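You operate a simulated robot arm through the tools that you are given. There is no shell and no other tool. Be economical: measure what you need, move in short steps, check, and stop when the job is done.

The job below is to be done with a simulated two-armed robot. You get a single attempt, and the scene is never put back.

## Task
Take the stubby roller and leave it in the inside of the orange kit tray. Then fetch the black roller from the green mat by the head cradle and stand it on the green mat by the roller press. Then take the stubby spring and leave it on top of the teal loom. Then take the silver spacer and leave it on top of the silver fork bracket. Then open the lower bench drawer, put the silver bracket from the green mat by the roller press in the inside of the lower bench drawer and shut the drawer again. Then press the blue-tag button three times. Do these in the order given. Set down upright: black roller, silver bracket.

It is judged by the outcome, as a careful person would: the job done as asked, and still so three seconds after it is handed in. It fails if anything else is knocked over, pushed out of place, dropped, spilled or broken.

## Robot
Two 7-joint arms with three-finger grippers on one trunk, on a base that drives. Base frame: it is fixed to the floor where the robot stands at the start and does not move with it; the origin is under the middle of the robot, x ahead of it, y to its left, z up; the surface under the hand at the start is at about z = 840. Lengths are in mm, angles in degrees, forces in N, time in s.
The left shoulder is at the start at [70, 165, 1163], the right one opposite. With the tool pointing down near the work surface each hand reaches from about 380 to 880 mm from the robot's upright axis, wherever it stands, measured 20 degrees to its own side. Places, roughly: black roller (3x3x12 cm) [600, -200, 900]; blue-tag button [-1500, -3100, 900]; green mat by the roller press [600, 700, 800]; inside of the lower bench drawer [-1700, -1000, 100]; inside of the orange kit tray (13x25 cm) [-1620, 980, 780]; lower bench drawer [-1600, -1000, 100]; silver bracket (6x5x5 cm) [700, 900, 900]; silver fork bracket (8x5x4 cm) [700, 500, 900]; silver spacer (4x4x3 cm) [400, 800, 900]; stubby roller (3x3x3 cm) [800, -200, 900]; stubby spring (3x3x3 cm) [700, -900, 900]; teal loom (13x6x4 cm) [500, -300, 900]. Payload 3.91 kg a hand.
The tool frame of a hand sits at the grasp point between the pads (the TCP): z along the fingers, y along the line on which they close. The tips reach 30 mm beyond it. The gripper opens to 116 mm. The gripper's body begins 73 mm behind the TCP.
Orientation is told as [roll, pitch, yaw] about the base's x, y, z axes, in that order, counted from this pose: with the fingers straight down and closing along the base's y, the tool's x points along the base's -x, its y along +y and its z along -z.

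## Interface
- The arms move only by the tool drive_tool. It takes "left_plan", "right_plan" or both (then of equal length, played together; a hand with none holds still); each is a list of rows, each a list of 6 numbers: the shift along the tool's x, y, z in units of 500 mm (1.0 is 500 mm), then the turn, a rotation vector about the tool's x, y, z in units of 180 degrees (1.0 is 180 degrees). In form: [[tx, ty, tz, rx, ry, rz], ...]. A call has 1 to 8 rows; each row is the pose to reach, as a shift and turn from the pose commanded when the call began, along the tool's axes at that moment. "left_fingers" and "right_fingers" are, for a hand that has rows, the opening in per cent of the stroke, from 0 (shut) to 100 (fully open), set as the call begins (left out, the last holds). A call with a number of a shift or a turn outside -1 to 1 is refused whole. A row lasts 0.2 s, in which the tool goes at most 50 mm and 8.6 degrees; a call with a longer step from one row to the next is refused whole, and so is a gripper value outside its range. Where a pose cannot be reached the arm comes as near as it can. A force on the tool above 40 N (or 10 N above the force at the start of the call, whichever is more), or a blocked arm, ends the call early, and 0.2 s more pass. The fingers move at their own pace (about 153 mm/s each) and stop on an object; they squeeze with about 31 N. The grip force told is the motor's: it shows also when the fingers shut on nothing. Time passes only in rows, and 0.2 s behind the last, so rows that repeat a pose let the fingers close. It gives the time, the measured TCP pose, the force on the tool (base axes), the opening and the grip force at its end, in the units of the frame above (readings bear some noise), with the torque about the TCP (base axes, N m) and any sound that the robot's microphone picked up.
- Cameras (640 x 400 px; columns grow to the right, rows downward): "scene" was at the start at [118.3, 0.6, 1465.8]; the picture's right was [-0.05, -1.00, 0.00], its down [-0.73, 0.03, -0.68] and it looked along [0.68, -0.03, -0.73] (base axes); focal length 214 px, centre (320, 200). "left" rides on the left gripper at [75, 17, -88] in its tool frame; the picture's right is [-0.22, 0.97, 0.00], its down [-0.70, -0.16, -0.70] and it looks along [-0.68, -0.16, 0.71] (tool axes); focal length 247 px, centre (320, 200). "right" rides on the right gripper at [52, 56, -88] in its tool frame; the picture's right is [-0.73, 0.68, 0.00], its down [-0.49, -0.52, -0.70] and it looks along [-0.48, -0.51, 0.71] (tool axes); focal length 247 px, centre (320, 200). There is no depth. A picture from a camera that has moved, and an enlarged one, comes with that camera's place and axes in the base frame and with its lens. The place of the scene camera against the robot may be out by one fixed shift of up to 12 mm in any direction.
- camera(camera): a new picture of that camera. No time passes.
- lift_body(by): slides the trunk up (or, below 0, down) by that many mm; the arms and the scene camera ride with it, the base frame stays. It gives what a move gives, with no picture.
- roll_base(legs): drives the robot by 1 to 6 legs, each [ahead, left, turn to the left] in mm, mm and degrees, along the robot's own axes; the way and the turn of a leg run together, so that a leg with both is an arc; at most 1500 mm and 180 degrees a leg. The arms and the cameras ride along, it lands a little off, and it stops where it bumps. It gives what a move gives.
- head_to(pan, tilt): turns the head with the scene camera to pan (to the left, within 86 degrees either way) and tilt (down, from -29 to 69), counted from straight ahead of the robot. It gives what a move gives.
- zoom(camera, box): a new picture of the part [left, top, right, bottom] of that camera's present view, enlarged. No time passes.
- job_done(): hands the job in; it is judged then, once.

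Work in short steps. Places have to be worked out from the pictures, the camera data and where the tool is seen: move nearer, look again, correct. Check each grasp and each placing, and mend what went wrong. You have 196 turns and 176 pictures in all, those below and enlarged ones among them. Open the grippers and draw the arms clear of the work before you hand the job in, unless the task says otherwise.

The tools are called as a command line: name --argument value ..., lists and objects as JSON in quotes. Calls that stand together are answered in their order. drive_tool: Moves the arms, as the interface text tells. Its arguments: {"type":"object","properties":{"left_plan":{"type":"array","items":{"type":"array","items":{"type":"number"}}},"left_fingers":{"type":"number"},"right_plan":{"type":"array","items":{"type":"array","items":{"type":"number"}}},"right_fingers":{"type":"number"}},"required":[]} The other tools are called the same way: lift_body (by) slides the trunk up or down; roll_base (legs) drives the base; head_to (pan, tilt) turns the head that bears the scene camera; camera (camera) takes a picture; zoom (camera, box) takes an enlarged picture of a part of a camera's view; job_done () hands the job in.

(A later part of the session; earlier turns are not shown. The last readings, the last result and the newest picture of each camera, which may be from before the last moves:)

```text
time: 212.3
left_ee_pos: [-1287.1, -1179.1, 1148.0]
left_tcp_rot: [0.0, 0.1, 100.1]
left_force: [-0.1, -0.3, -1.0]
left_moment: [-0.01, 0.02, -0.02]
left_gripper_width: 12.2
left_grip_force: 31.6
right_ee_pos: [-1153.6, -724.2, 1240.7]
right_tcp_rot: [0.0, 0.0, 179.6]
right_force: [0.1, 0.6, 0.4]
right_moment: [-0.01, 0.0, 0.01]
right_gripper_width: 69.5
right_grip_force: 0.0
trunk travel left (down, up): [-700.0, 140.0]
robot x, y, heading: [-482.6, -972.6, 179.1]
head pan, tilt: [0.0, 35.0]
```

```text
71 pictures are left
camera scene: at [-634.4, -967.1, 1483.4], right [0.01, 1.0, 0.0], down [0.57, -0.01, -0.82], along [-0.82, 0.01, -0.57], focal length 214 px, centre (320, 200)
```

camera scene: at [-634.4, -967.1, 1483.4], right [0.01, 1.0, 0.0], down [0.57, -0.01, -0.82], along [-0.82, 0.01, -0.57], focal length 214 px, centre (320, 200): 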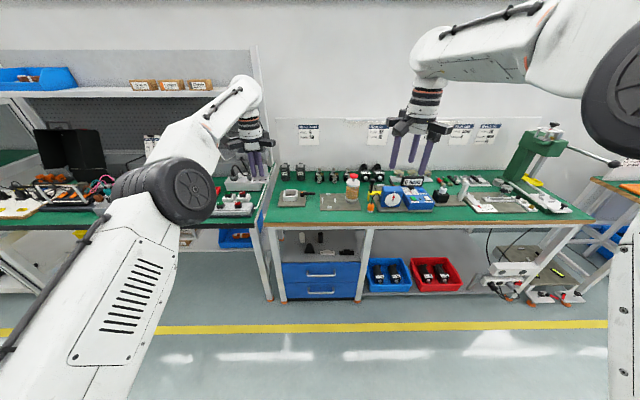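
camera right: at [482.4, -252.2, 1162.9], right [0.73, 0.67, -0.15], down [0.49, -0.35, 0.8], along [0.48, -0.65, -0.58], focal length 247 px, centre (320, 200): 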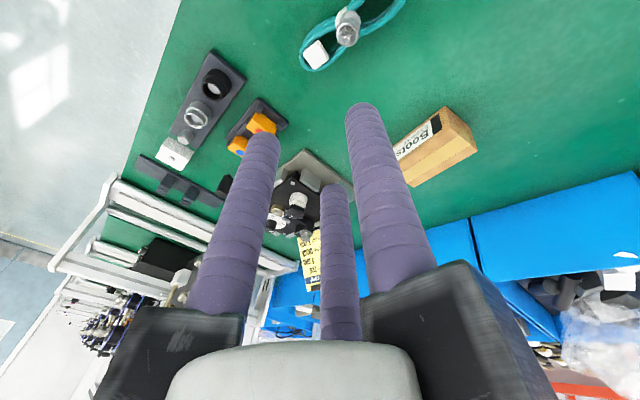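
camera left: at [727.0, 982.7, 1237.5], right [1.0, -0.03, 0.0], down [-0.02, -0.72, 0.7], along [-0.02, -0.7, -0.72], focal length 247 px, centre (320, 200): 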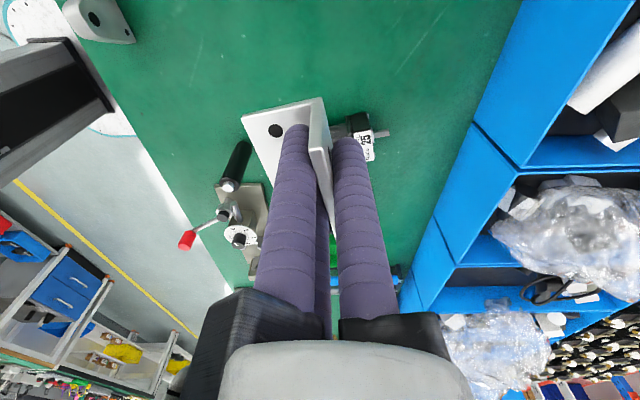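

zoom --camera "scene" --box '[255, 210, 385, 310]'

```text
4.00 times, centred on (320, 260) of scene
camera zoom: at [-634.4, -967.1, 1483.4], right [0.01, 1.0, 0.0], down [0.57, -0.01, -0.82], along [-0.82, 0.01, -0.57], focal length 858 px, centre (320, -40)
```

zoom: 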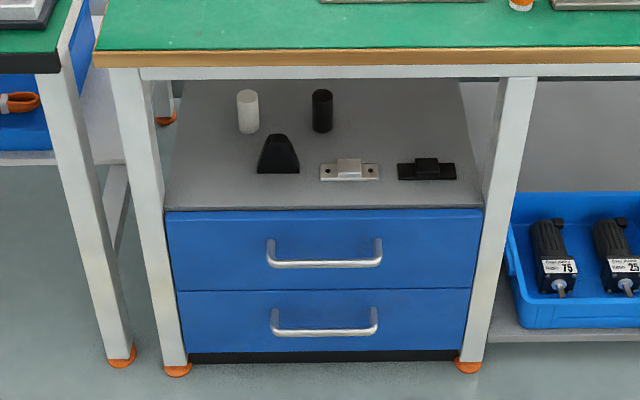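

The lower drawer's handle is at about (-1470,-950,140), with the drawer front at x ≈ -1500. I'll back up 80 mm and lower the trunk.

roll_base --legs '[[-80, 0, 0]]'

lift_body --by -600

camera --camera "scene"

```text
time: 213.4
left_ee_pos: [-1208.0, -1177.1, 1147.9]
left_tcp_rot: [-0.1, 0.0, 100.1]
left_force: [0.1, 0.0, -0.7]
left_moment: [-0.04, -0.01, 0.0]
left_gripper_width: 12.4
left_grip_force: 30.7
right_ee_pos: [-1073.1, -723.2, 1240.0]
right_tcp_rot: [0.0, -0.1, 179.6]
right_force: [0.2, -0.3, 0.5]
right_moment: [-0.02, 0.01, 0.05]
right_gripper_width: 69.5
right_grip_force: 0.0
trunk travel left (down, up): [-700.0, 140.0]
robot x, y, heading: [-403.5, -974.9, 179.1]
head pan, tilt: [0.0, 35.0]
```

```text
refused: -600 is not a number from -400 to 400
```

```text
69 pictures are left
camera scene: at [-555.0, -968.0, 1483.1], right [0.01, 1.0, 0.0], down [0.57, -0.01, -0.82], along [-0.82, 0.01, -0.58], focal length 214 px, centre (320, 200)
```

scene: 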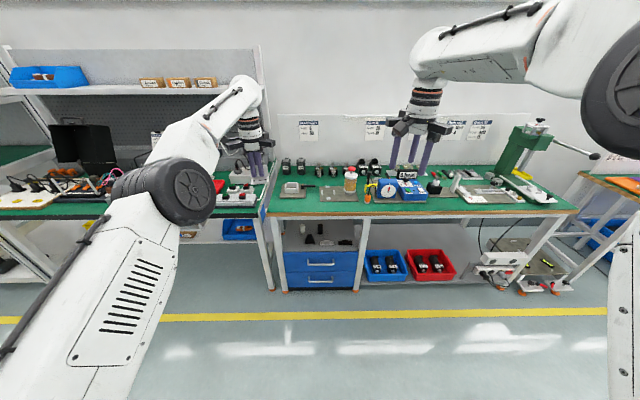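

The trunk step is limited to 400 mm, so I'll lower it in two steps.

lift_body --by -350

lift_body --by -280

head_to --pan 0 --tilt 25

camera --camera "scene"

```text
time: 216.8
left_ee_pos: [-1206.6, -1178.1, 799.7]
left_tcp_rot: [0.0, -0.1, 100.2]
left_force: [-0.4, 0.5, -1.6]
left_moment: [0.0, 0.0, 0.01]
left_gripper_width: 12.1
left_grip_force: 31.3
right_ee_pos: [-1071.6, -723.9, 889.8]
right_tcp_rot: [0.0, -0.1, 179.6]
right_force: [-0.1, 0.7, 0.0]
right_moment: [0.01, 0.02, -0.01]
right_gripper_width: 69.7
right_grip_force: 0.1
trunk travel left (down, up): [-350.0, 490.0]
robot x, y, heading: [-405.2, -970.8, 179.4]
head pan, tilt: [0.0, 35.0]
```

```text
time: 219.6
left_ee_pos: [-1206.8, -1176.7, 518.8]
left_tcp_rot: [0.0, 0.0, 100.1]
left_force: [0.3, -0.5, -1.8]
left_moment: [-0.02, 0.04, 0.02]
left_gripper_width: 12.3
left_grip_force: 30.5
right_ee_pos: [-1071.7, -724.3, 612.1]
right_tcp_rot: [0.0, -0.1, 179.6]
right_force: [1.2, 0.5, -1.0]
right_moment: [-0.03, -0.01, -0.02]
right_gripper_width: 69.5
right_grip_force: 0.0
trunk travel left (down, up): [-70.0, 770.0]
robot x, y, heading: [-403.2, -976.7, 179.1]
head pan, tilt: [0.0, 35.0]
```

```text
time: 220.3
left_ee_pos: [-1206.6, -1177.8, 519.9]
left_tcp_rot: [0.0, 0.1, 100.1]
left_force: [-0.4, 0.1, -1.7]
left_moment: [-0.02, 0.01, 0.02]
left_gripper_width: 12.6
left_grip_force: 31.1
right_ee_pos: [-1071.9, -724.2, 610.4]
right_tcp_rot: [0.0, -0.1, 179.5]
right_force: [0.4, 0.0, -0.5]
right_moment: [0.0, 0.0, 0.01]
right_gripper_width: 69.8
right_grip_force: 0.1
trunk travel left (down, up): [-70.0, 770.0]
robot x, y, heading: [-402.9, -977.5, 179.3]
head pan, tilt: [0.0, 25.0]
```

```text
68 pictures are left
camera scene: at [-557.0, -967.9, 869.2], right [0.01, 1.0, 0.0], down [0.42, -0.01, -0.91], along [-0.91, 0.01, -0.42], focal length 214 px, centre (320, 200)
```

scene: 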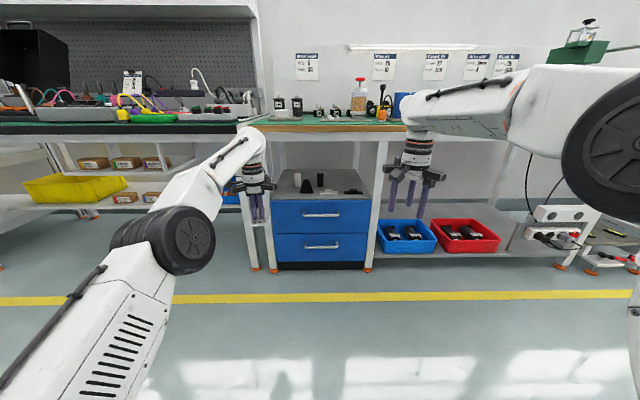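

I'll enlarge the drawer area to triangulate the handle precisely.

zoom --camera "scene" --box '[260, 180, 390, 280]'

```text
4.00 times, centred on (325, 230) of scene
camera zoom: at [-557.0, -967.9, 869.2], right [0.01, 1.0, 0.0], down [0.42, -0.01, -0.91], along [-0.91, 0.01, -0.42], focal length 858 px, centre (300, 80)
```

zoom: 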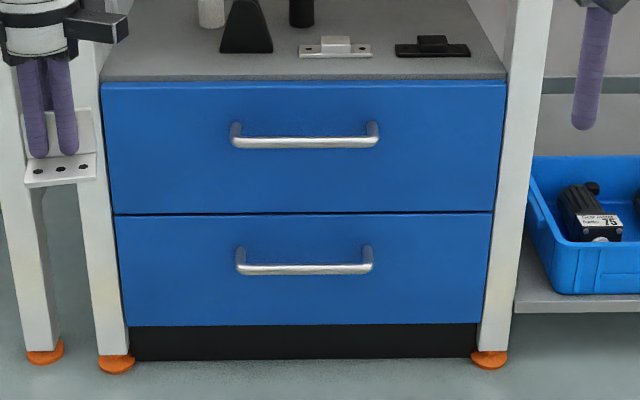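

The handle height is uncertain (about 150–180), so I'll use the right wrist camera. First I'll turn the right hand so that it closes vertically: yaw -90°, then tip forward.

drive_tool --right_plan '[[0, 0, 0, 0, 0, 0.045], [0, 0, 0, 0, 0, 0.09], [0, 0, 0, 0, 0, 0.135], [0, 0, 0, 0, 0, 0.18], [0, 0, 0, 0, 0, 0.225], [0, 0, 0, 0, 0, 0.27], [0, 0, 0, 0, 0, 0.315], [0, 0, 0, 0, 0, 0.36]]'

drive_tool --right_plan '[[0, 0, 0, 0, 0, 0.045], [0, 0, 0, 0, 0, 0.09], [0, 0, 0, 0, 0, 0.135], [0, 0, 0, 0, 0, 0.14], [0, 0, 0, 0, 0, 0.14]]'

drive_tool --right_plan '[[0, 0, 0, -0.045, 0, 0], [0, 0, 0, -0.09, 0, 0], [0, 0, 0, -0.135, 0, 0], [0, 0, 0, -0.18, 0, 0], [0, 0, 0, -0.225, 0, 0], [0, 0, 0, -0.27, 0, 0], [0, 0, 0, -0.315, 0, 0], [0, 0, 0, -0.36, 0, 0]]'

camera --camera "scene"

```text
time: 222.1
left_ee_pos: [-1207.0, -1178.1, 517.7]
left_tcp_rot: [0.1, -0.1, 100.2]
left_force: [0.7, -0.4, -1.3]
left_moment: [0.01, 0.0, -0.03]
left_gripper_width: 12.3
left_grip_force: 31.2
right_ee_pos: [-1071.9, -724.5, 610.5]
right_tcp_rot: [0.1, 0.1, 114.7]
right_force: [0.2, -0.4, -0.7]
right_moment: [0.02, 0.0, -0.02]
right_gripper_width: 69.4
right_grip_force: 0.1
trunk travel left (down, up): [-70.0, 770.0]
robot x, y, heading: [-403.4, -973.2, 178.9]
head pan, tilt: [0.0, 25.0]
```

```text
time: 223.3
left_ee_pos: [-1206.8, -1178.3, 518.2]
left_tcp_rot: [0.0, 0.0, 100.1]
left_force: [-0.8, 0.7, -0.8]
left_moment: [-0.03, -0.03, 0.01]
left_gripper_width: 12.3
left_grip_force: 31.2
right_ee_pos: [-1070.8, -724.8, 610.4]
right_tcp_rot: [0.1, -0.1, 89.6]
right_force: [-0.2, -0.5, 0.0]
right_moment: [-0.01, 0.0, 0.05]
right_gripper_width: 69.6
right_grip_force: 0.1
trunk travel left (down, up): [-70.0, 770.0]
robot x, y, heading: [-401.8, -974.7, 178.9]
head pan, tilt: [0.0, 25.0]
```

```text
time: 225.1
left_ee_pos: [-1206.3, -1178.3, 519.2]
left_tcp_rot: [0.0, 0.0, 100.1]
left_force: [-0.3, -1.0, -0.1]
left_moment: [-0.02, 0.01, 0.03]
left_gripper_width: 12.7
left_grip_force: 31.2
right_ee_pos: [-1081.3, -707.0, 584.9]
right_tcp_rot: [61.3, -2.2, 92.5]
right_force: [-1.4, 0.3, 3.2]
right_moment: [-0.13, -0.31, 0.02]
right_gripper_width: 69.6
right_grip_force: 0.0
right hand out of reach, approached as far as the arm can: row 6, 7, 8
trunk travel left (down, up): [-70.0, 770.0]
robot x, y, heading: [-401.3, -974.2, 179.3]
head pan, tilt: [0.0, 25.0]
```

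```text
66 pictures are left
camera scene: at [-555.4, -989.0, 873.3], right [-0.21, 0.98, 0.0], down [0.37, 0.08, -0.92], along [-0.9, -0.2, -0.38], focal length 214 px, centre (320, 200)
```

scene: 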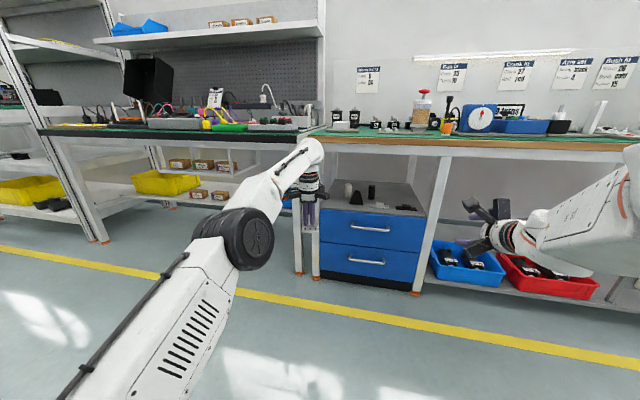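

The right arm was cramped near the head. I'll move the hand forward, inward and down toward the handle.

drive_tool --right_plan '[[0.037, -0.053, 0.052, 0, 0, 0], [0.075, -0.106, 0.104, 0, 0, 0], [0.112, -0.159, 0.157, 0, 0, 0], [0.15, -0.211, 0.209, 0, 0, 0], [0.187, -0.264, 0.261, 0, 0, 0], [0.225, -0.317, 0.313, 0, 0, 0], [0.262, -0.37, 0.366, 0, 0, 0], [0.3, -0.423, 0.418, 0, 0, 0]]'

camera --camera "right"

camera --camera "scene"

```text
time: 226.9
left_ee_pos: [-1206.1, -1177.4, 518.1]
left_tcp_rot: [0.0, 0.1, 100.1]
left_force: [0.1, 0.4, -2.3]
left_moment: [0.01, 0.04, -0.01]
left_gripper_width: 12.4
left_grip_force: 31.4
right_ee_pos: [-1247.2, -791.0, 380.5]
right_tcp_rot: [60.9, 3.4, 90.8]
right_force: [-0.1, -0.2, -0.1]
right_moment: [-0.02, -0.05, 0.01]
right_gripper_width: 69.5
right_grip_force: 0.0
right hand out of reach, approached as far as the arm can: row 3, 4, 5, 6, 7, 8
trunk travel left (down, up): [-70.0, 770.0]
robot x, y, heading: [-406.1, -972.3, 179.1]
head pan, tilt: [0.0, 25.0]
```

```text
65 pictures are left
camera right: at [-1197.3, -835.6, 476.6], right [-0.34, 0.76, 0.55], down [0.86, 0.49, -0.15], along [-0.38, 0.42, -0.82], focal length 247 px, centre (320, 200)
```

right: 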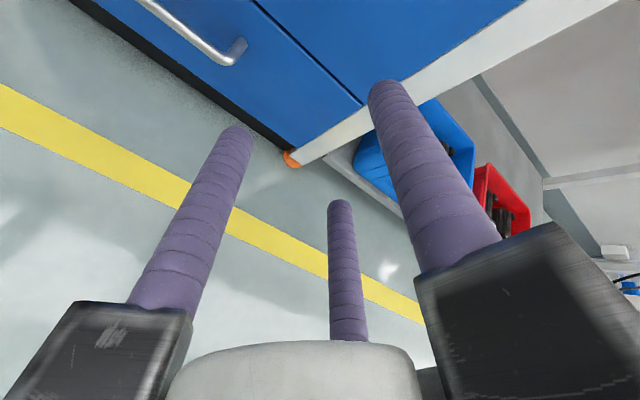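

```text
64 pictures are left
camera scene: at [-557.2, -968.1, 869.2], right [0.01, 1.0, 0.0], down [0.42, -0.01, -0.91], along [-0.91, 0.01, -0.42], focal length 214 px, centre (320, 200)
```

scene: 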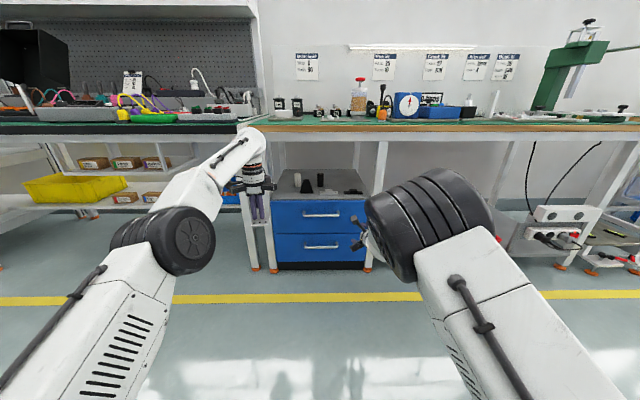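

The handle's right end shows near (-1465,-883,160), so the base must come closer. First I'll pull the left hand, with the bracket, back 250 mm.

drive_tool --left_plan '[[0.016, -0.082, 0, 0, 0, 0], [0.032, -0.164, 0, 0, 0, 0], [0.049, -0.245, 0, 0, 0, 0], [0.065, -0.327, 0, 0, 0, 0], [0.081, -0.408, 0, 0, 0, 0], [0.097, -0.49, 0, 0, 0, 0]]'

camera --camera "left"

```text
time: 228.3
left_ee_pos: [-956.4, -1182.1, 518.1]
left_tcp_rot: [0.0, 0.1, 100.1]
left_force: [0.3, 0.2, -0.2]
left_moment: [0.01, -0.01, -0.01]
left_gripper_width: 12.3
left_grip_force: 31.0
right_ee_pos: [-1247.0, -785.8, 376.4]
right_tcp_rot: [60.7, 2.9, 90.5]
right_force: [0.3, -0.2, -1.0]
right_moment: [0.01, -0.02, 0.0]
right_gripper_width: 69.7
right_grip_force: 0.0
trunk travel left (down, up): [-70.0, 770.0]
robot x, y, heading: [-401.2, -974.5, 179.1]
head pan, tilt: [0.0, 25.0]
```

```text
63 pictures are left
camera left: at [-959.1, -1258.5, 606.7], right [-1.0, 0.05, 0.0], down [0.04, 0.71, 0.7], along [0.03, 0.7, -0.71], focal length 247 px, centre (320, 200)
```

left: 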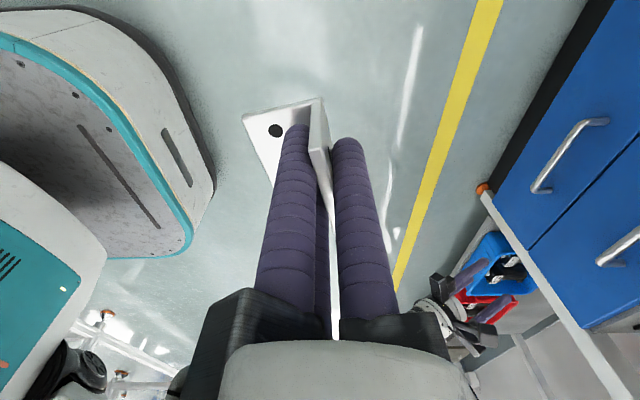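

The three views agree on the handle bar at about x = -1466, y = -1000 to -885, z = 161. I'll pull the right hand back before driving closer.

drive_tool --right_plan '[[0, -0.034, -0.0725, 0, 0, 0], [0, -0.068, -0.145, 0, 0, 0], [0, -0.101, -0.2175, 0, 0, 0], [0, -0.135, -0.29, 0, 0, 0], [0, -0.169, -0.3625, 0, 0, 0], [0, -0.169, -0.3625, 0, 0, 0]]'

camera --camera "scene"

```text
time: 229.0
left_ee_pos: [-955.0, -1181.5, 518.0]
left_tcp_rot: [0.0, -0.1, 100.2]
left_force: [0.5, 0.0, -1.4]
left_moment: [0.02, 0.02, 0.04]
left_gripper_width: 12.2
left_grip_force: 31.0
right_ee_pos: [-1138.8, -768.3, 266.4]
right_tcp_rot: [48.6, 3.6, 90.2]
right_force: [-1.0, 0.9, -0.2]
right_moment: [0.0, 0.01, 0.02]
right_gripper_width: 69.8
right_grip_force: 0.1
right hand out of reach, approached as far as the arm can: row 1, 2, 3
trunk travel left (down, up): [-70.0, 770.0]
robot x, y, heading: [-404.1, -977.0, 179.2]
head pan, tilt: [0.0, 25.0]
stopped in row 3 (right hand): the arm was blocked; the commanded pose is now the measured one
```

```text
62 pictures are left
camera scene: at [-556.7, -967.9, 869.3], right [0.01, 1.0, 0.0], down [0.42, -0.01, -0.91], along [-0.91, 0.01, -0.42], focal length 214 px, centre (320, 200)
```

scene: 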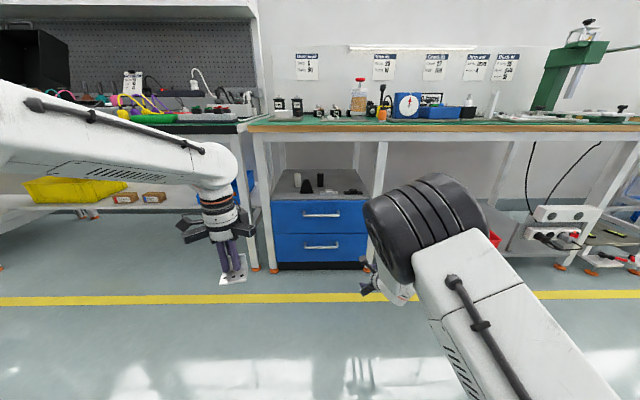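

The arm got awkward tilted forward. With about 40 mm between bar and face, a vertical hand can reach one finger behind the bar instead. I'll return the right hand to vertical.

drive_tool --right_plan '[[0, 0.05, -0.044, 0.0, 0, 0], [0, 0.1, -0.088, 0.04, -0.003, 0], [0, 0.15, -0.132, 0.085, -0.006, 0], [0, 0.195, -0.172, 0.13, -0.009, 0], [0, 0.195, -0.172, 0.175, -0.012, 0], [0, 0.195, -0.172, 0.22, -0.015, 0], [0, 0.195, -0.172, 0.265, -0.018, 0], [0, 0.195, -0.172, 0.27, -0.018, 0]]'

```text
time: 230.8
left_ee_pos: [-955.9, -1182.7, 518.6]
left_tcp_rot: [0.1, 0.0, 100.1]
left_force: [0.2, 0.0, -0.3]
left_moment: [-0.03, -0.01, 0.0]
left_gripper_width: 12.3
left_grip_force: 31.0
right_ee_pos: [-1137.8, -762.6, 397.3]
right_tcp_rot: [0.0, 0.5, 89.0]
right_force: [-0.2, -0.9, 0.2]
right_moment: [0.03, -0.01, 0.01]
right_gripper_width: 69.5
right_grip_force: 0.1
trunk travel left (down, up): [-70.0, 770.0]
robot x, y, heading: [-403.8, -974.6, 179.1]
head pan, tilt: [0.0, 25.0]
```

The vertical body would hit the upper drawer, so I'll use a moderate 35° tilt. First I'll retract the right hand 200 mm, then bring the base closer and a bit left.

drive_tool --right_plan '[[0, -0.08, 0, 0, 0, 0], [0, -0.16, 0, 0, 0, 0], [0, -0.24, 0, 0, 0, 0], [0, -0.32, 0, 0, 0, 0], [0, -0.36, 0, 0, 0, 0], [0, -0.36, 0, 0, 0, 0]]'

```text
time: 232.2
left_ee_pos: [-955.3, -1182.1, 518.7]
left_tcp_rot: [0.0, 0.0, 100.1]
left_force: [-0.1, 0.5, -1.7]
left_moment: [0.0, -0.01, 0.01]
left_gripper_width: 12.2
left_grip_force: 31.0
right_ee_pos: [-959.3, -764.0, 395.1]
right_tcp_rot: [0.1, 0.5, 89.2]
right_force: [-0.2, -0.3, 0.7]
right_moment: [0.01, 0.0, -0.03]
right_gripper_width: 69.5
right_grip_force: 0.0
trunk travel left (down, up): [-70.0, 770.0]
robot x, y, heading: [-403.7, -973.4, 179.3]
head pan, tilt: [0.0, 25.0]
```

roll_base --legs '[[330, 125, 0]]'

drive_tool --right_plan '[[0, 0, 0, -0.045, 0, 0], [0, 0, 0, -0.09, 0, 0], [0, 0, 0, -0.135, 0, 0], [0, 0, 0, -0.18, 0, 0], [0, 0, 0, -0.194, 0, 0], [0, 0, 0, -0.194, 0, 0]]'

camera --camera "right"

camera --camera "scene"

```text
time: 234.5
left_ee_pos: [-1286.3, -1300.8, 518.5]
left_tcp_rot: [0.0, 0.0, 99.8]
left_force: [0.2, 0.0, -1.3]
left_moment: [-0.01, 0.01, 0.01]
left_gripper_width: 12.6
left_grip_force: 30.9
right_ee_pos: [-1288.4, -881.6, 394.9]
right_tcp_rot: [0.0, 0.5, 88.9]
right_force: [0.0, 0.1, -0.6]
right_moment: [0.0, 0.02, 0.02]
right_gripper_width: 69.7
right_grip_force: 0.1
trunk travel left (down, up): [-70.0, 770.0]
robot x, y, heading: [-731.3, -1096.2, 178.8]
head pan, tilt: [0.0, 25.0]
```

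```text
time: 235.9
left_ee_pos: [-1287.9, -1300.2, 519.0]
left_tcp_rot: [0.0, 0.0, 100.0]
left_force: [-0.2, 0.2, -1.1]
left_moment: [0.04, 0.04, -0.02]
left_gripper_width: 12.0
left_grip_force: 30.7
right_ee_pos: [-1287.9, -884.9, 395.3]
right_tcp_rot: [34.9, 0.5, 88.9]
right_force: [-0.3, -0.2, 0.0]
right_moment: [-0.01, 0.01, -0.01]
right_gripper_width: 69.6
right_grip_force: 0.0
trunk travel left (down, up): [-70.0, 770.0]
robot x, y, heading: [-732.6, -1097.6, 179.1]
head pan, tilt: [0.0, 25.0]
```

```text
61 pictures are left
camera right: at [-1284.4, -934.0, 501.3], right [-0.54, 0.75, 0.38], down [0.84, 0.47, 0.27], along [0.02, 0.47, -0.88], focal length 247 px, centre (320, 200)
```

right: 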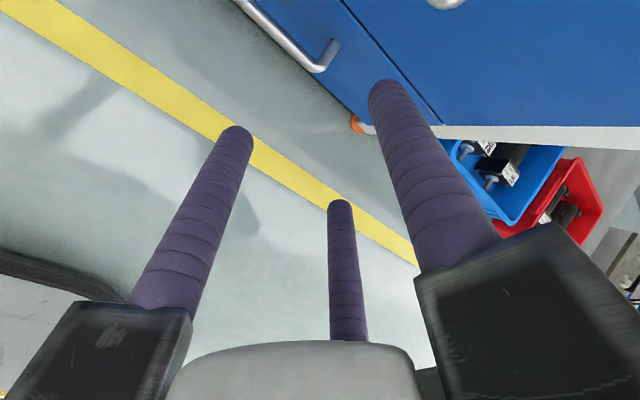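

```text
60 pictures are left
camera scene: at [-886.8, -1088.4, 869.2], right [0.02, 1.0, 0.0], down [0.42, -0.01, -0.91], along [-0.91, 0.02, -0.42], focal length 214 px, centre (320, 200)
```

scene: 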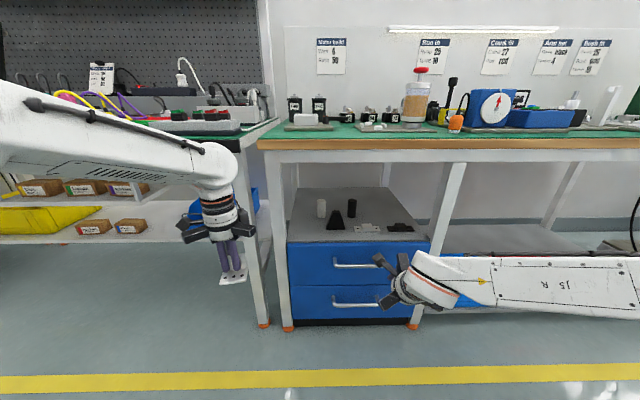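

From the combined views the bar is nearer x ≈ -1420, z ≈ 190. I'll move the right hand closer and look again.

drive_tool --right_plan '[[0.02, -0.013, 0.07, 0, 0, 0], [0.04, -0.026, 0.141, 0, 0, 0], [0.06, -0.038, 0.212, 0, 0, 0], [0.08, -0.051, 0.282, 0, 0, 0], [0.08, -0.051, 0.282, 0, 0, 0]]'

camera --camera "right"

zoom --camera "scene" --box '[270, 180, 450, 340]'

```text
time: 237.1
left_ee_pos: [-1287.0, -1301.1, 519.4]
left_tcp_rot: [0.0, 0.1, 99.9]
left_force: [-0.4, -0.1, -1.0]
left_moment: [-0.05, -0.04, 0.02]
left_gripper_width: 12.4
left_grip_force: 31.2
right_ee_pos: [-1349.9, -924.5, 265.5]
right_tcp_rot: [34.9, 0.6, 88.9]
right_force: [-0.6, -0.1, 0.0]
right_moment: [0.03, -0.01, -0.02]
right_gripper_width: 69.3
right_grip_force: 0.0
trunk travel left (down, up): [-70.0, 770.0]
robot x, y, heading: [-733.4, -1099.3, 179.0]
head pan, tilt: [0.0, 25.0]
```

```text
59 pictures are left
camera right: at [-1346.5, -975.2, 371.8], right [-0.54, 0.75, 0.38], down [0.84, 0.47, 0.27], along [0.02, 0.47, -0.88], focal length 247 px, centre (320, 200)
```

right: 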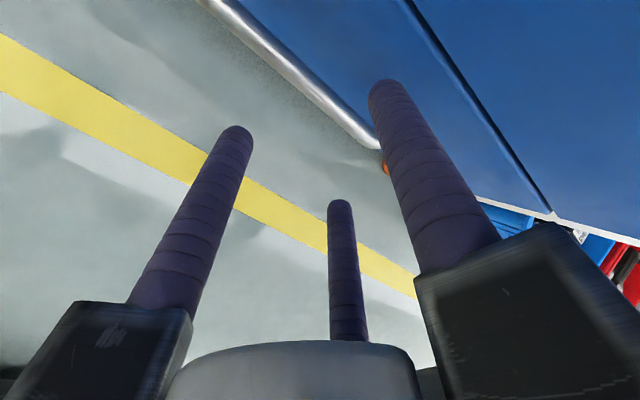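

```text
2.50 times, centred on (360, 260) of scene
camera zoom: at [-886.9, -1088.4, 869.2], right [0.02, 1.0, 0.0], down [0.42, -0.01, -0.91], along [-0.91, 0.02, -0.42], focal length 536 px, centre (220, 50)
```

zoom: 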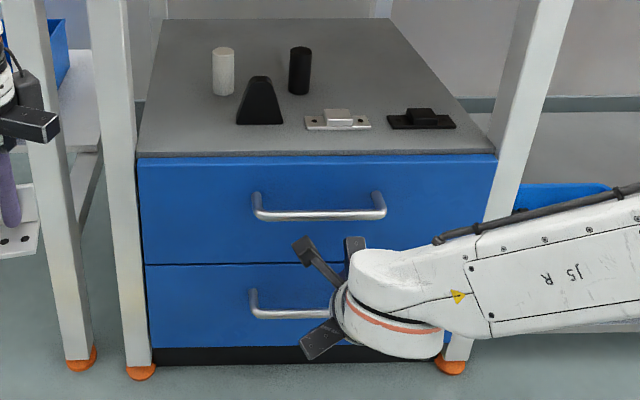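

I estimate the bar at (-1408, ·, 192) with the face about 40 mm behind it. I'll narrow the opening to 36 mm and approach to 30 mm short of the grasp.

drive_tool --right_plan '[[0.01, -0.002, 0.045, 0, 0, 0], [0.02, -0.003, 0.091, 0, 0, 0], [0.02, -0.003, 0.091, 0, 0, 0]]' --right_fingers 31

camera --camera "right"

```text
time: 237.9
left_ee_pos: [-1286.9, -1300.6, 518.4]
left_tcp_rot: [0.1, 0.0, 99.9]
left_force: [0.6, -0.4, -1.2]
left_moment: [-0.03, 0.04, 0.01]
left_gripper_width: 12.3
left_grip_force: 31.0
right_ee_pos: [-1375.2, -933.5, 227.5]
right_tcp_rot: [34.9, 0.4, 88.9]
right_force: [-0.3, 0.1, -0.5]
right_moment: [-0.01, -0.01, -0.02]
right_gripper_width: 36.0
right_grip_force: 0.1
trunk travel left (down, up): [-70.0, 770.0]
robot x, y, heading: [-732.2, -1092.6, 179.1]
head pan, tilt: [0.0, 25.0]
```

```text
57 pictures are left
camera right: at [-1371.6, -984.3, 332.7], right [-0.54, 0.75, 0.38], down [0.84, 0.47, 0.27], along [0.02, 0.47, -0.88], focal length 247 px, centre (320, 200)
```

right: 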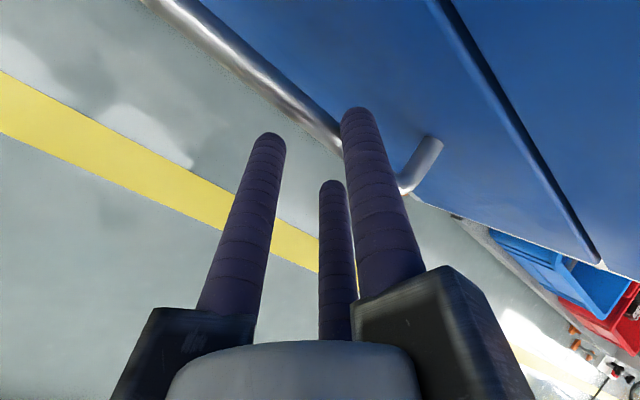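

The bar now lies at tool y ≈ 7, 44 mm ahead along the fingers, well between the jaws. I'll advance 26 mm and close.

drive_tool --right_plan '[[0, 0, 0.025, 0, 0, 0], [0, 0, 0.053, 0, 0, 0], [0, 0, 0.053, 0, 0, 0]]'

camera --camera "right"

```text
time: 238.7
left_ee_pos: [-1285.5, -1301.6, 518.3]
left_tcp_rot: [0.0, 0.1, 99.9]
left_force: [0.0, 0.6, -0.9]
left_moment: [-0.01, 0.02, 0.03]
left_gripper_width: 12.1
left_grip_force: 31.2
right_ee_pos: [-1389.4, -933.2, 205.9]
right_tcp_rot: [34.8, 0.5, 88.8]
right_force: [-2.1, -0.1, 2.7]
right_moment: [-0.04, 0.03, 0.06]
right_gripper_width: 37.6
right_grip_force: 1.9
trunk travel left (down, up): [-70.0, 770.0]
robot x, y, heading: [-730.1, -1100.1, 179.1]
head pan, tilt: [0.0, 25.0]
```

```text
56 pictures are left
camera right: at [-1385.8, -983.6, 311.5], right [-0.54, 0.75, 0.38], down [0.84, 0.47, 0.27], along [0.02, 0.47, -0.88], focal length 247 px, centre (320, 200)
```

right: 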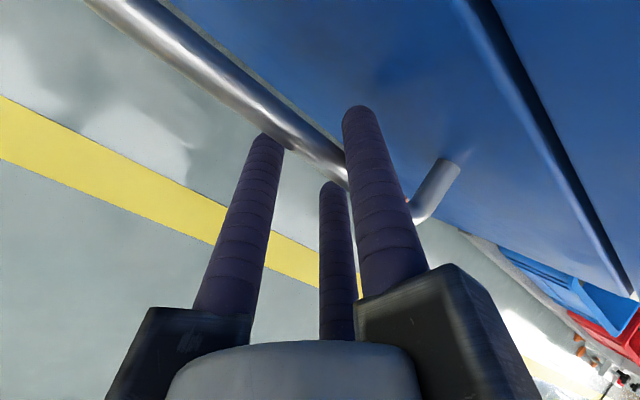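

The bar touches the pair side lightly. I'll shift 4 mm toward that side and close.

drive_tool --right_plan '[[0, -0.008, 0.0, 0, 0, 0], [0, -0.008, 0.006, 0, 0, 0]]'

drive_tool --right_plan '[[0, 0, 0, 0, 0, 0], [0, 0, 0, 0, 0, 0], [0, 0, 0, 0, 0, 0]]' --right_fingers 0

camera --camera "right"

```text
time: 239.3
left_ee_pos: [-1286.7, -1300.7, 519.0]
left_tcp_rot: [0.0, -0.1, 99.9]
left_force: [0.1, 0.3, -1.1]
left_moment: [-0.03, 0.0, -0.02]
left_gripper_width: 12.1
left_grip_force: 30.6
right_ee_pos: [-1387.9, -934.5, 201.8]
right_tcp_rot: [35.1, 0.6, 89.0]
right_force: [-6.2, 0.0, 7.6]
right_moment: [0.0, 0.11, 0.01]
right_gripper_width: 40.7
right_grip_force: 4.2
trunk travel left (down, up): [-70.0, 770.0]
robot x, y, heading: [-736.0, -1095.3, 178.8]
head pan, tilt: [0.0, 25.0]
```

```text
time: 240.1
left_ee_pos: [-1286.2, -1300.7, 520.8]
left_tcp_rot: [0.2, -0.1, 99.9]
left_force: [0.4, -0.2, -1.7]
left_moment: [0.0, 0.0, 0.01]
left_gripper_width: 12.3
left_grip_force: 31.3
right_ee_pos: [-1388.5, -936.1, 205.1]
right_tcp_rot: [35.2, 0.5, 88.9]
right_force: [0.4, 2.8, 32.9]
right_moment: [-0.08, 0.09, 0.89]
right_gripper_width: 23.9
right_grip_force: 44.5
trunk travel left (down, up): [-70.0, 770.0]
robot x, y, heading: [-729.9, -1094.2, 178.9]
head pan, tilt: [0.0, 25.0]
```

```text
55 pictures are left
camera right: at [-1383.8, -985.1, 310.7], right [-0.54, 0.75, 0.39], down [0.84, 0.47, 0.26], along [0.01, 0.47, -0.88], focal length 247 px, centre (320, 200)
```

right: 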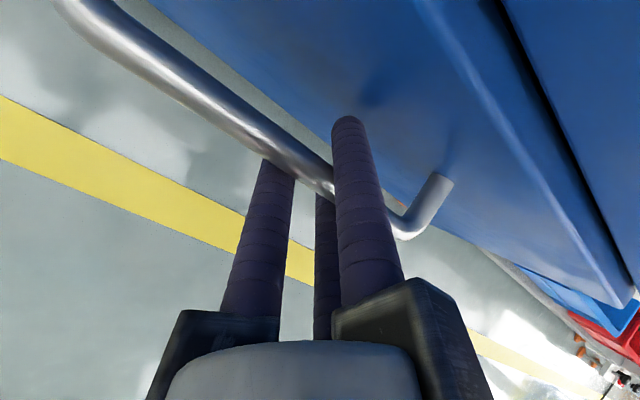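

The bar is clamped between the pair and the single finger. I'll pull by driving the base back 100 mm first.

roll_base --legs '[[-100, 0, 0]]'

camera --camera "right"

camera --camera "scene"

```text
time: 241.5
left_ee_pos: [-1187.0, -1301.8, 518.2]
left_tcp_rot: [0.0, -0.1, 99.9]
left_force: [0.3, 1.2, -1.7]
left_moment: [0.01, 0.02, -0.02]
left_gripper_width: 12.4
left_grip_force: 30.9
right_ee_pos: [-1291.8, -933.8, 204.8]
right_tcp_rot: [35.5, 0.4, 89.0]
right_force: [-1.3, 1.1, 4.5]
right_moment: [1.07, 0.07, 0.49]
right_gripper_width: 23.6
right_grip_force: 45.4
trunk travel left (down, up): [-70.0, 770.0]
robot x, y, heading: [-632.6, -1094.8, 179.3]
head pan, tilt: [0.0, 25.0]
stopped in leg 1: the force on the tool passed its limit at 43 N (the readings are from after the stop); the commanded pose is now the measured one
```

```text
54 pictures are left
camera right: at [-1287.1, -985.3, 310.5], right [-0.54, 0.75, 0.39], down [0.84, 0.47, 0.26], along [0.01, 0.47, -0.88], focal length 247 px, centre (320, 200)
```

right: 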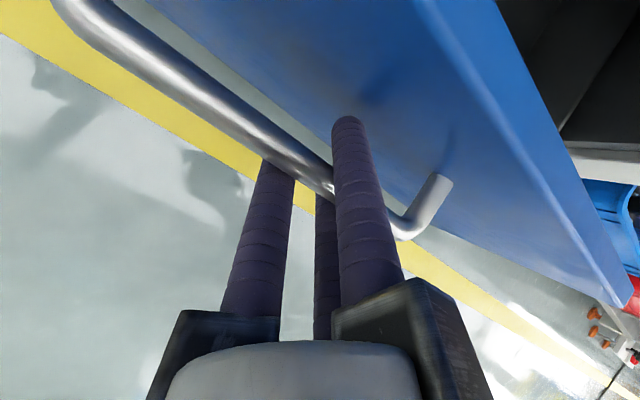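

```text
53 pictures are left
camera scene: at [-787.4, -1090.1, 869.0], right [0.02, 1.0, 0.0], down [0.42, -0.01, -0.91], along [-0.91, 0.02, -0.42], focal length 214 px, centre (320, 200)
```

scene: 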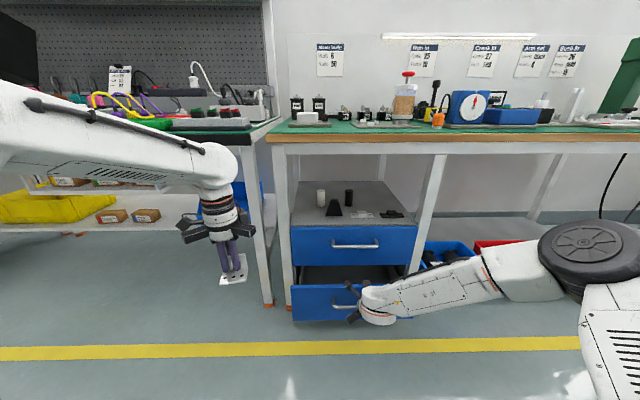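

The drawer opened about 97 mm. I'll pull further.

roll_base --legs '[[-90, 0, 0]]'

roll_base --legs '[[-90, 0, 0]]'

camera --camera "scene"

```text
time: 242.6
left_ee_pos: [-1097.0, -1302.8, 518.8]
left_tcp_rot: [0.1, -0.1, 99.9]
left_force: [-0.6, 1.0, -0.9]
left_moment: [-0.03, 0.01, -0.01]
left_gripper_width: 12.1
left_grip_force: 30.4
right_ee_pos: [-1201.3, -934.2, 205.4]
right_tcp_rot: [35.4, 0.3, 88.8]
right_force: [-1.2, 14.8, 9.9]
right_moment: [-0.05, -0.02, 1.41]
right_gripper_width: 23.7
right_grip_force: 44.9
trunk travel left (down, up): [-70.0, 770.0]
robot x, y, heading: [-545.9, -1096.8, 178.7]
head pan, tilt: [0.0, 25.0]
```

```text
time: 243.7
left_ee_pos: [-1006.3, -1305.1, 519.3]
left_tcp_rot: [0.1, 0.0, 99.8]
left_force: [-0.5, 0.0, -1.9]
left_moment: [0.01, -0.02, -0.04]
left_gripper_width: 12.4
left_grip_force: 30.8
right_ee_pos: [-1110.4, -935.5, 206.2]
right_tcp_rot: [35.4, 0.4, 88.4]
right_force: [-2.1, 18.8, 7.4]
right_moment: [0.05, 0.01, 1.34]
right_gripper_width: 23.7
right_grip_force: 44.3
trunk travel left (down, up): [-70.0, 770.0]
robot x, y, heading: [-452.1, -1104.7, 178.8]
head pan, tilt: [0.0, 25.0]
```

```text
52 pictures are left
camera scene: at [-606.1, -1092.9, 869.4], right [0.02, 1.0, 0.0], down [0.42, -0.01, -0.91], along [-0.91, 0.02, -0.42], focal length 214 px, centre (320, 200)
```

scene: 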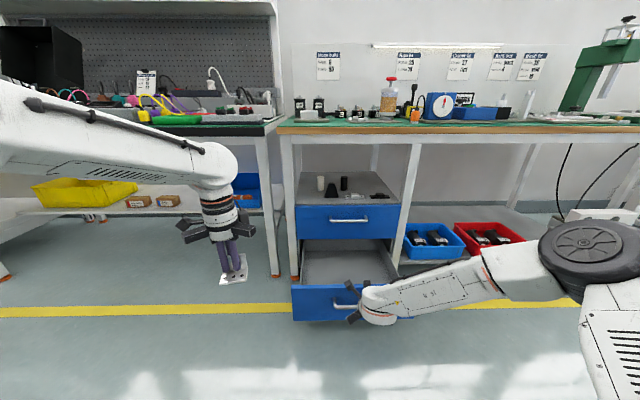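

The drawer is open about 280 mm. I'll release the handle and withdraw the right hand along its axis.

drive_tool --right_plan '[[0, 0, 0, 0, 0, 0], [0, 0, 0, 0, 0, 0], [0, 0, -0.06, 0, 0, 0], [0, 0, -0.14, 0, 0, 0], [0, 0, -0.22, 0, 0, 0], [0, 0, -0.3, 0, 0, 0], [-0.06, 0.06, -0.34, 0, 0, 0], [-0.12, 0.12, -0.36, 0, 0, 0]]' --right_fingers 34

camera --camera "scene"

```text
time: 245.5
left_ee_pos: [-1006.2, -1304.9, 519.7]
left_tcp_rot: [0.0, 0.0, 99.8]
left_force: [0.3, -0.3, -1.8]
left_moment: [0.02, 0.0, 0.0]
left_gripper_width: 12.4
left_grip_force: 30.9
right_ee_pos: [-1054.0, -875.0, 383.8]
right_tcp_rot: [35.3, 0.4, 88.5]
right_force: [0.5, -1.0, 0.5]
right_moment: [-0.01, -0.03, -0.01]
right_gripper_width: 39.6
right_grip_force: 0.0
trunk travel left (down, up): [-70.0, 770.0]
robot x, y, heading: [-450.9, -1095.9, 179.0]
head pan, tilt: [0.0, 25.0]
```

```text
51 pictures are left
camera scene: at [-606.6, -1093.0, 869.2], right [0.02, 1.0, 0.0], down [0.42, -0.01, -0.91], along [-0.91, 0.02, -0.42], focal length 214 px, centre (320, 200)
```

scene: 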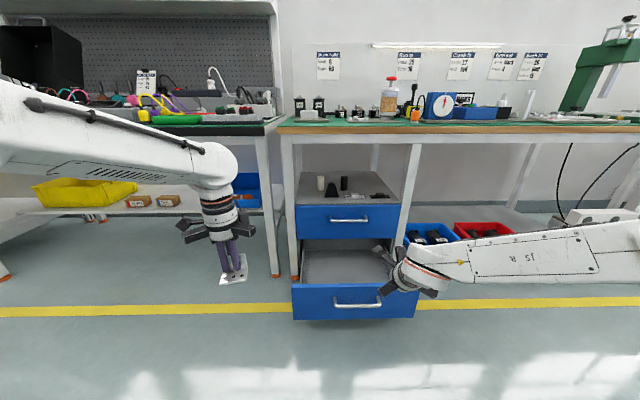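

I'll strafe 260 mm right and 130 mm ahead so that the left hand is placed for the drawer.

roll_base --legs '[[0, -260, 0], [130, 0, 0]]'

camera --camera "left"

camera --camera "scene"

```text
time: 248.3
left_ee_pos: [-1135.5, -1033.2, 517.9]
left_tcp_rot: [0.0, 0.1, 99.6]
left_force: [-0.5, -0.1, -1.7]
left_moment: [-0.01, -0.01, 0.02]
left_gripper_width: 12.3
left_grip_force: 30.8
right_ee_pos: [-1179.5, -604.3, 383.8]
right_tcp_rot: [35.4, 0.4, 88.3]
right_force: [1.6, -1.3, -0.1]
right_moment: [0.0, 0.02, 0.0]
right_gripper_width: 39.3
right_grip_force: 0.1
trunk travel left (down, up): [-70.0, 770.0]
robot x, y, heading: [-578.4, -827.5, 178.6]
head pan, tilt: [0.0, 25.0]
```

```text
50 pictures are left
camera left: at [-1138.5, -1110.9, 606.6], right [-1.0, 0.06, 0.0], down [0.04, 0.71, 0.7], along [0.04, 0.7, -0.71], focal length 247 px, centre (320, 200)
```

left: 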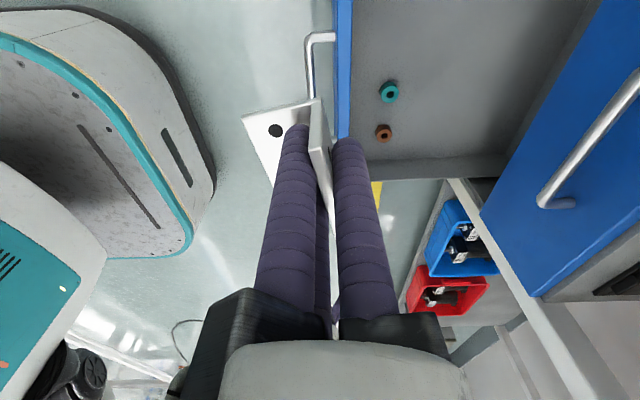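

```text
49 pictures are left
camera scene: at [-733.7, -823.4, 869.2], right [0.02, 1.0, 0.0], down [0.42, -0.01, -0.91], along [-0.91, 0.02, -0.42], focal length 214 px, centre (320, 200)
```

scene: 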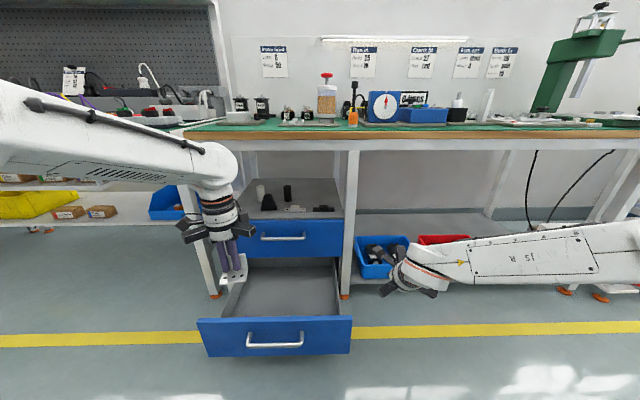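

The interior is visible, with two small grommets near (-1265,-912) and (-1265,-824). I'll bring the bracket above (-1310,-1000) and lower it partway.

drive_tool --left_plan '[[-0.033, 0.082, 0, 0, 0, 0], [-0.066, 0.165, 0, 0, 0, 0], [-0.099, 0.248, 0, 0, 0, 0], [-0.132, 0.33, 0, 0, 0, 0], [-0.132, 0.33, 0.09, 0, 0, 0], [-0.132, 0.33, 0.18, 0, 0, 0], [-0.132, 0.33, 0.27, 0, 0, 0], [-0.132, 0.33, 0.36, 0, 0, 0]]'

camera --camera "left"

camera --camera "scene"

```text
time: 250.1
left_ee_pos: [-1309.9, -998.3, 337.2]
left_tcp_rot: [0.1, 0.0, 99.7]
left_force: [-0.1, -0.1, -0.4]
left_moment: [-0.01, 0.0, 0.0]
left_gripper_width: 12.4
left_grip_force: 30.7
right_ee_pos: [-1180.5, -603.9, 384.0]
right_tcp_rot: [35.3, 0.4, 88.4]
right_force: [0.4, 0.7, 0.6]
right_moment: [-0.01, 0.02, -0.01]
right_gripper_width: 39.4
right_grip_force: 0.0
trunk travel left (down, up): [-70.0, 770.0]
robot x, y, heading: [-581.1, -829.2, 178.5]
head pan, tilt: [0.0, 25.0]
```

```text
48 pictures are left
camera left: at [-1313.5, -1074.0, 425.9], right [-1.0, 0.06, 0.0], down [0.04, 0.71, 0.7], along [0.04, 0.7, -0.71], focal length 247 px, centre (320, 200)
```

left: 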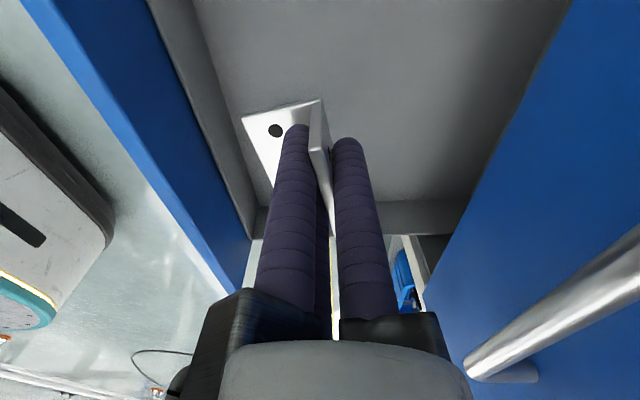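

```text
47 pictures are left
camera scene: at [-733.7, -823.4, 869.2], right [0.02, 1.0, 0.0], down [0.42, -0.01, -0.91], along [-0.91, 0.02, -0.42], focal length 214 px, centre (320, 200)
```

scene: 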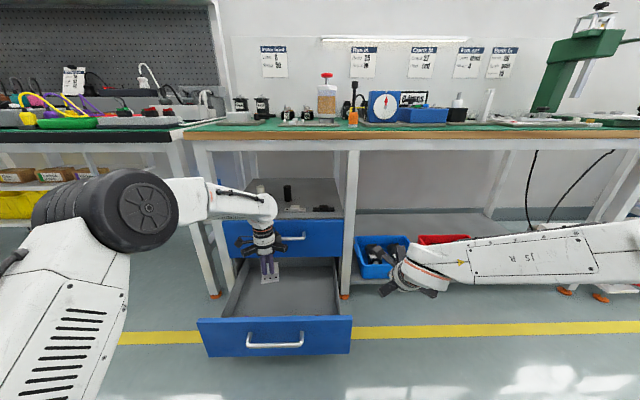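

Clearances look fine. I'll lower to about 25 mm above the expected floor.

drive_tool --left_plan '[[0, 0, 0.07, 0, 0, 0], [0, 0, 0.14, 0, 0, 0], [0, 0, 0.21, 0, 0, 0], [0, 0, 0.28, 0, 0, 0], [0, 0, 0.34, 0, 0, 0], [0, 0, 0.34, 0, 0, 0]]'

camera --camera "left"

```text
time: 251.5
left_ee_pos: [-1308.8, -997.4, 169.2]
left_tcp_rot: [0.1, 0.0, 99.7]
left_force: [0.0, -0.1, -1.1]
left_moment: [-0.01, -0.01, 0.01]
left_gripper_width: 12.6
left_grip_force: 31.3
right_ee_pos: [-1181.3, -603.5, 384.8]
right_tcp_rot: [35.4, 0.3, 88.3]
right_force: [-0.5, -0.4, 0.1]
right_moment: [-0.03, 0.0, 0.0]
right_gripper_width: 39.4
right_grip_force: 0.0
trunk travel left (down, up): [-70.0, 770.0]
robot x, y, heading: [-579.3, -831.2, 178.5]
head pan, tilt: [0.0, 25.0]
```

```text
46 pictures are left
camera left: at [-1312.3, -1074.2, 256.5], right [-1.0, 0.06, 0.0], down [0.04, 0.71, 0.7], along [0.04, 0.7, -0.71], focal length 247 px, centre (320, 200)
```

left: 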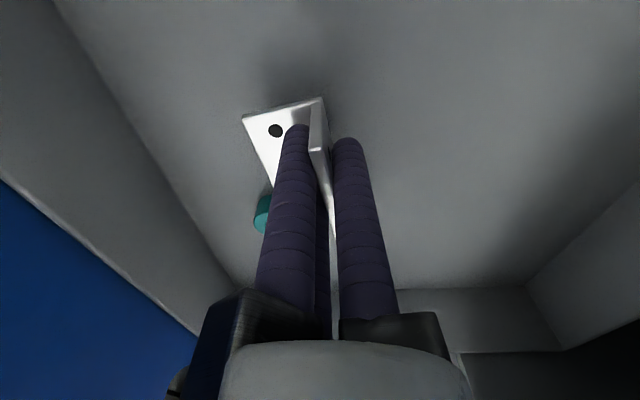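

I'll continue down in small steps until contact.

drive_tool --left_plan '[[0, 0, 0.014, 0, 0, 0], [0, 0, 0.028, 0, 0, 0], [0, 0, 0.038, 0, 0, 0], [0, 0, 0.048, 0, 0, 0], [0, 0, 0.054, 0, 0, 0]]'

```text
time: 252.7
left_ee_pos: [-1308.9, -997.8, 142.1]
left_tcp_rot: [-0.1, 0.0, 99.7]
left_force: [-0.4, 0.5, -1.6]
left_moment: [-0.03, 0.02, 0.01]
left_gripper_width: 12.6
left_grip_force: 30.9
right_ee_pos: [-1180.2, -602.9, 384.7]
right_tcp_rot: [35.4, 0.4, 88.3]
right_force: [-0.3, -0.5, 0.2]
right_moment: [0.04, -0.03, 0.0]
right_gripper_width: 39.3
right_grip_force: 0.0
trunk travel left (down, up): [-70.0, 770.0]
robot x, y, heading: [-578.5, -829.7, 178.7]
head pan, tilt: [0.0, 25.0]
```

drive_tool --left_plan '[[0, 0, 0.008, 0, 0, 0], [0, 0, 0.016, 0, 0, 0], [0, 0, 0.024, 0, 0, 0], [0, 0, 0.032, 0, 0, 0], [0, 0, 0.04, 0, 0, 0]]'

camera --camera "left"

```text
time: 253.7
left_ee_pos: [-1313.6, -997.3, 136.3]
left_tcp_rot: [0.8, -0.1, 99.7]
left_force: [-0.8, -0.9, 19.8]
left_moment: [-0.1, -0.76, 0.01]
left_gripper_width: 12.8
left_grip_force: 31.0
right_ee_pos: [-1178.6, -604.8, 383.8]
right_tcp_rot: [35.4, 0.4, 88.2]
right_force: [-0.1, -0.2, 0.4]
right_moment: [0.01, 0.0, 0.01]
right_gripper_width: 39.5
right_grip_force: 0.0
trunk travel left (down, up): [-70.0, 770.0]
robot x, y, heading: [-578.0, -831.5, 178.9]
head pan, tilt: [0.0, 25.0]
stopped in row 4 (left hand): the force on the tool passed its limit at 44 N (the readings are from after the stop); the commanded pose is now the measured one
```

```text
45 pictures are left
camera left: at [-1315.9, -1073.7, 224.1], right [-1.0, 0.06, 0.01], down [0.05, 0.71, 0.7], along [0.03, 0.7, -0.71], focal length 247 px, centre (320, 200)
```

left: 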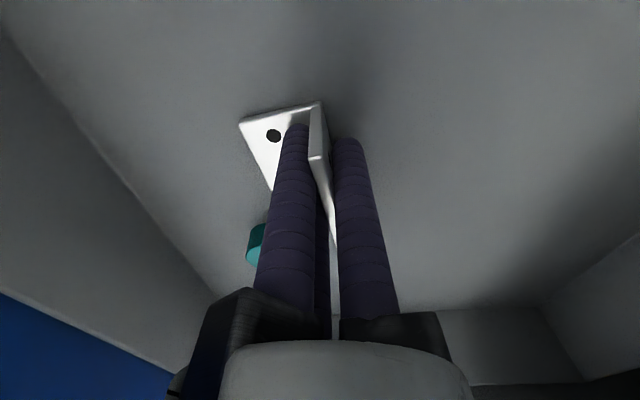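

Contact: the bracket is on the drawer floor. I'll ease up 1 mm, open the fingers and then rise.

drive_tool --left_plan '[[0, 0, -0.002, 0, 0, 0], [0, 0, -0.002, 0, 0, 0], [0, 0, -0.002, 0, 0, 0]]' --left_fingers 36

camera --camera "left"

```text
time: 254.5
left_ee_pos: [-1311.6, -995.1, 135.2]
left_tcp_rot: [0.7, -0.3, 99.7]
left_force: [-0.4, 8.7, 23.3]
left_moment: [0.22, -0.29, 0.12]
left_gripper_width: 40.6
left_grip_force: 0.0
right_ee_pos: [-1179.2, -603.6, 385.7]
right_tcp_rot: [35.6, 0.4, 88.4]
right_force: [0.0, 0.0, 0.0]
right_moment: [0.03, -0.01, -0.01]
right_gripper_width: 39.5
right_grip_force: 0.1
trunk travel left (down, up): [-70.0, 770.0]
robot x, y, heading: [-578.1, -831.7, 178.7]
head pan, tilt: [0.0, 25.0]
```

```text
44 pictures are left
camera left: at [-1314.2, -1072.5, 223.8], right [-1.0, 0.06, 0.01], down [0.05, 0.71, 0.7], along [0.03, 0.7, -0.71], focal length 247 px, centre (320, 200)
```

left: 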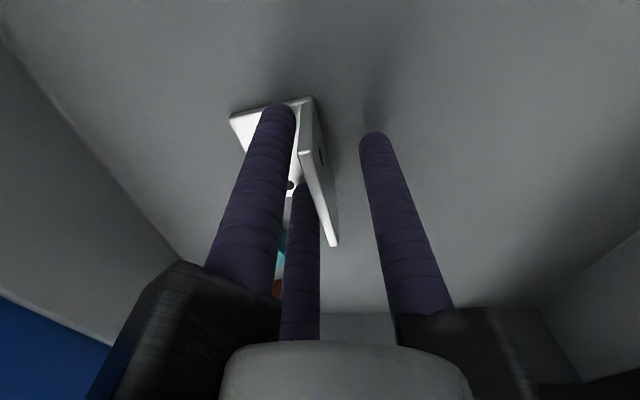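

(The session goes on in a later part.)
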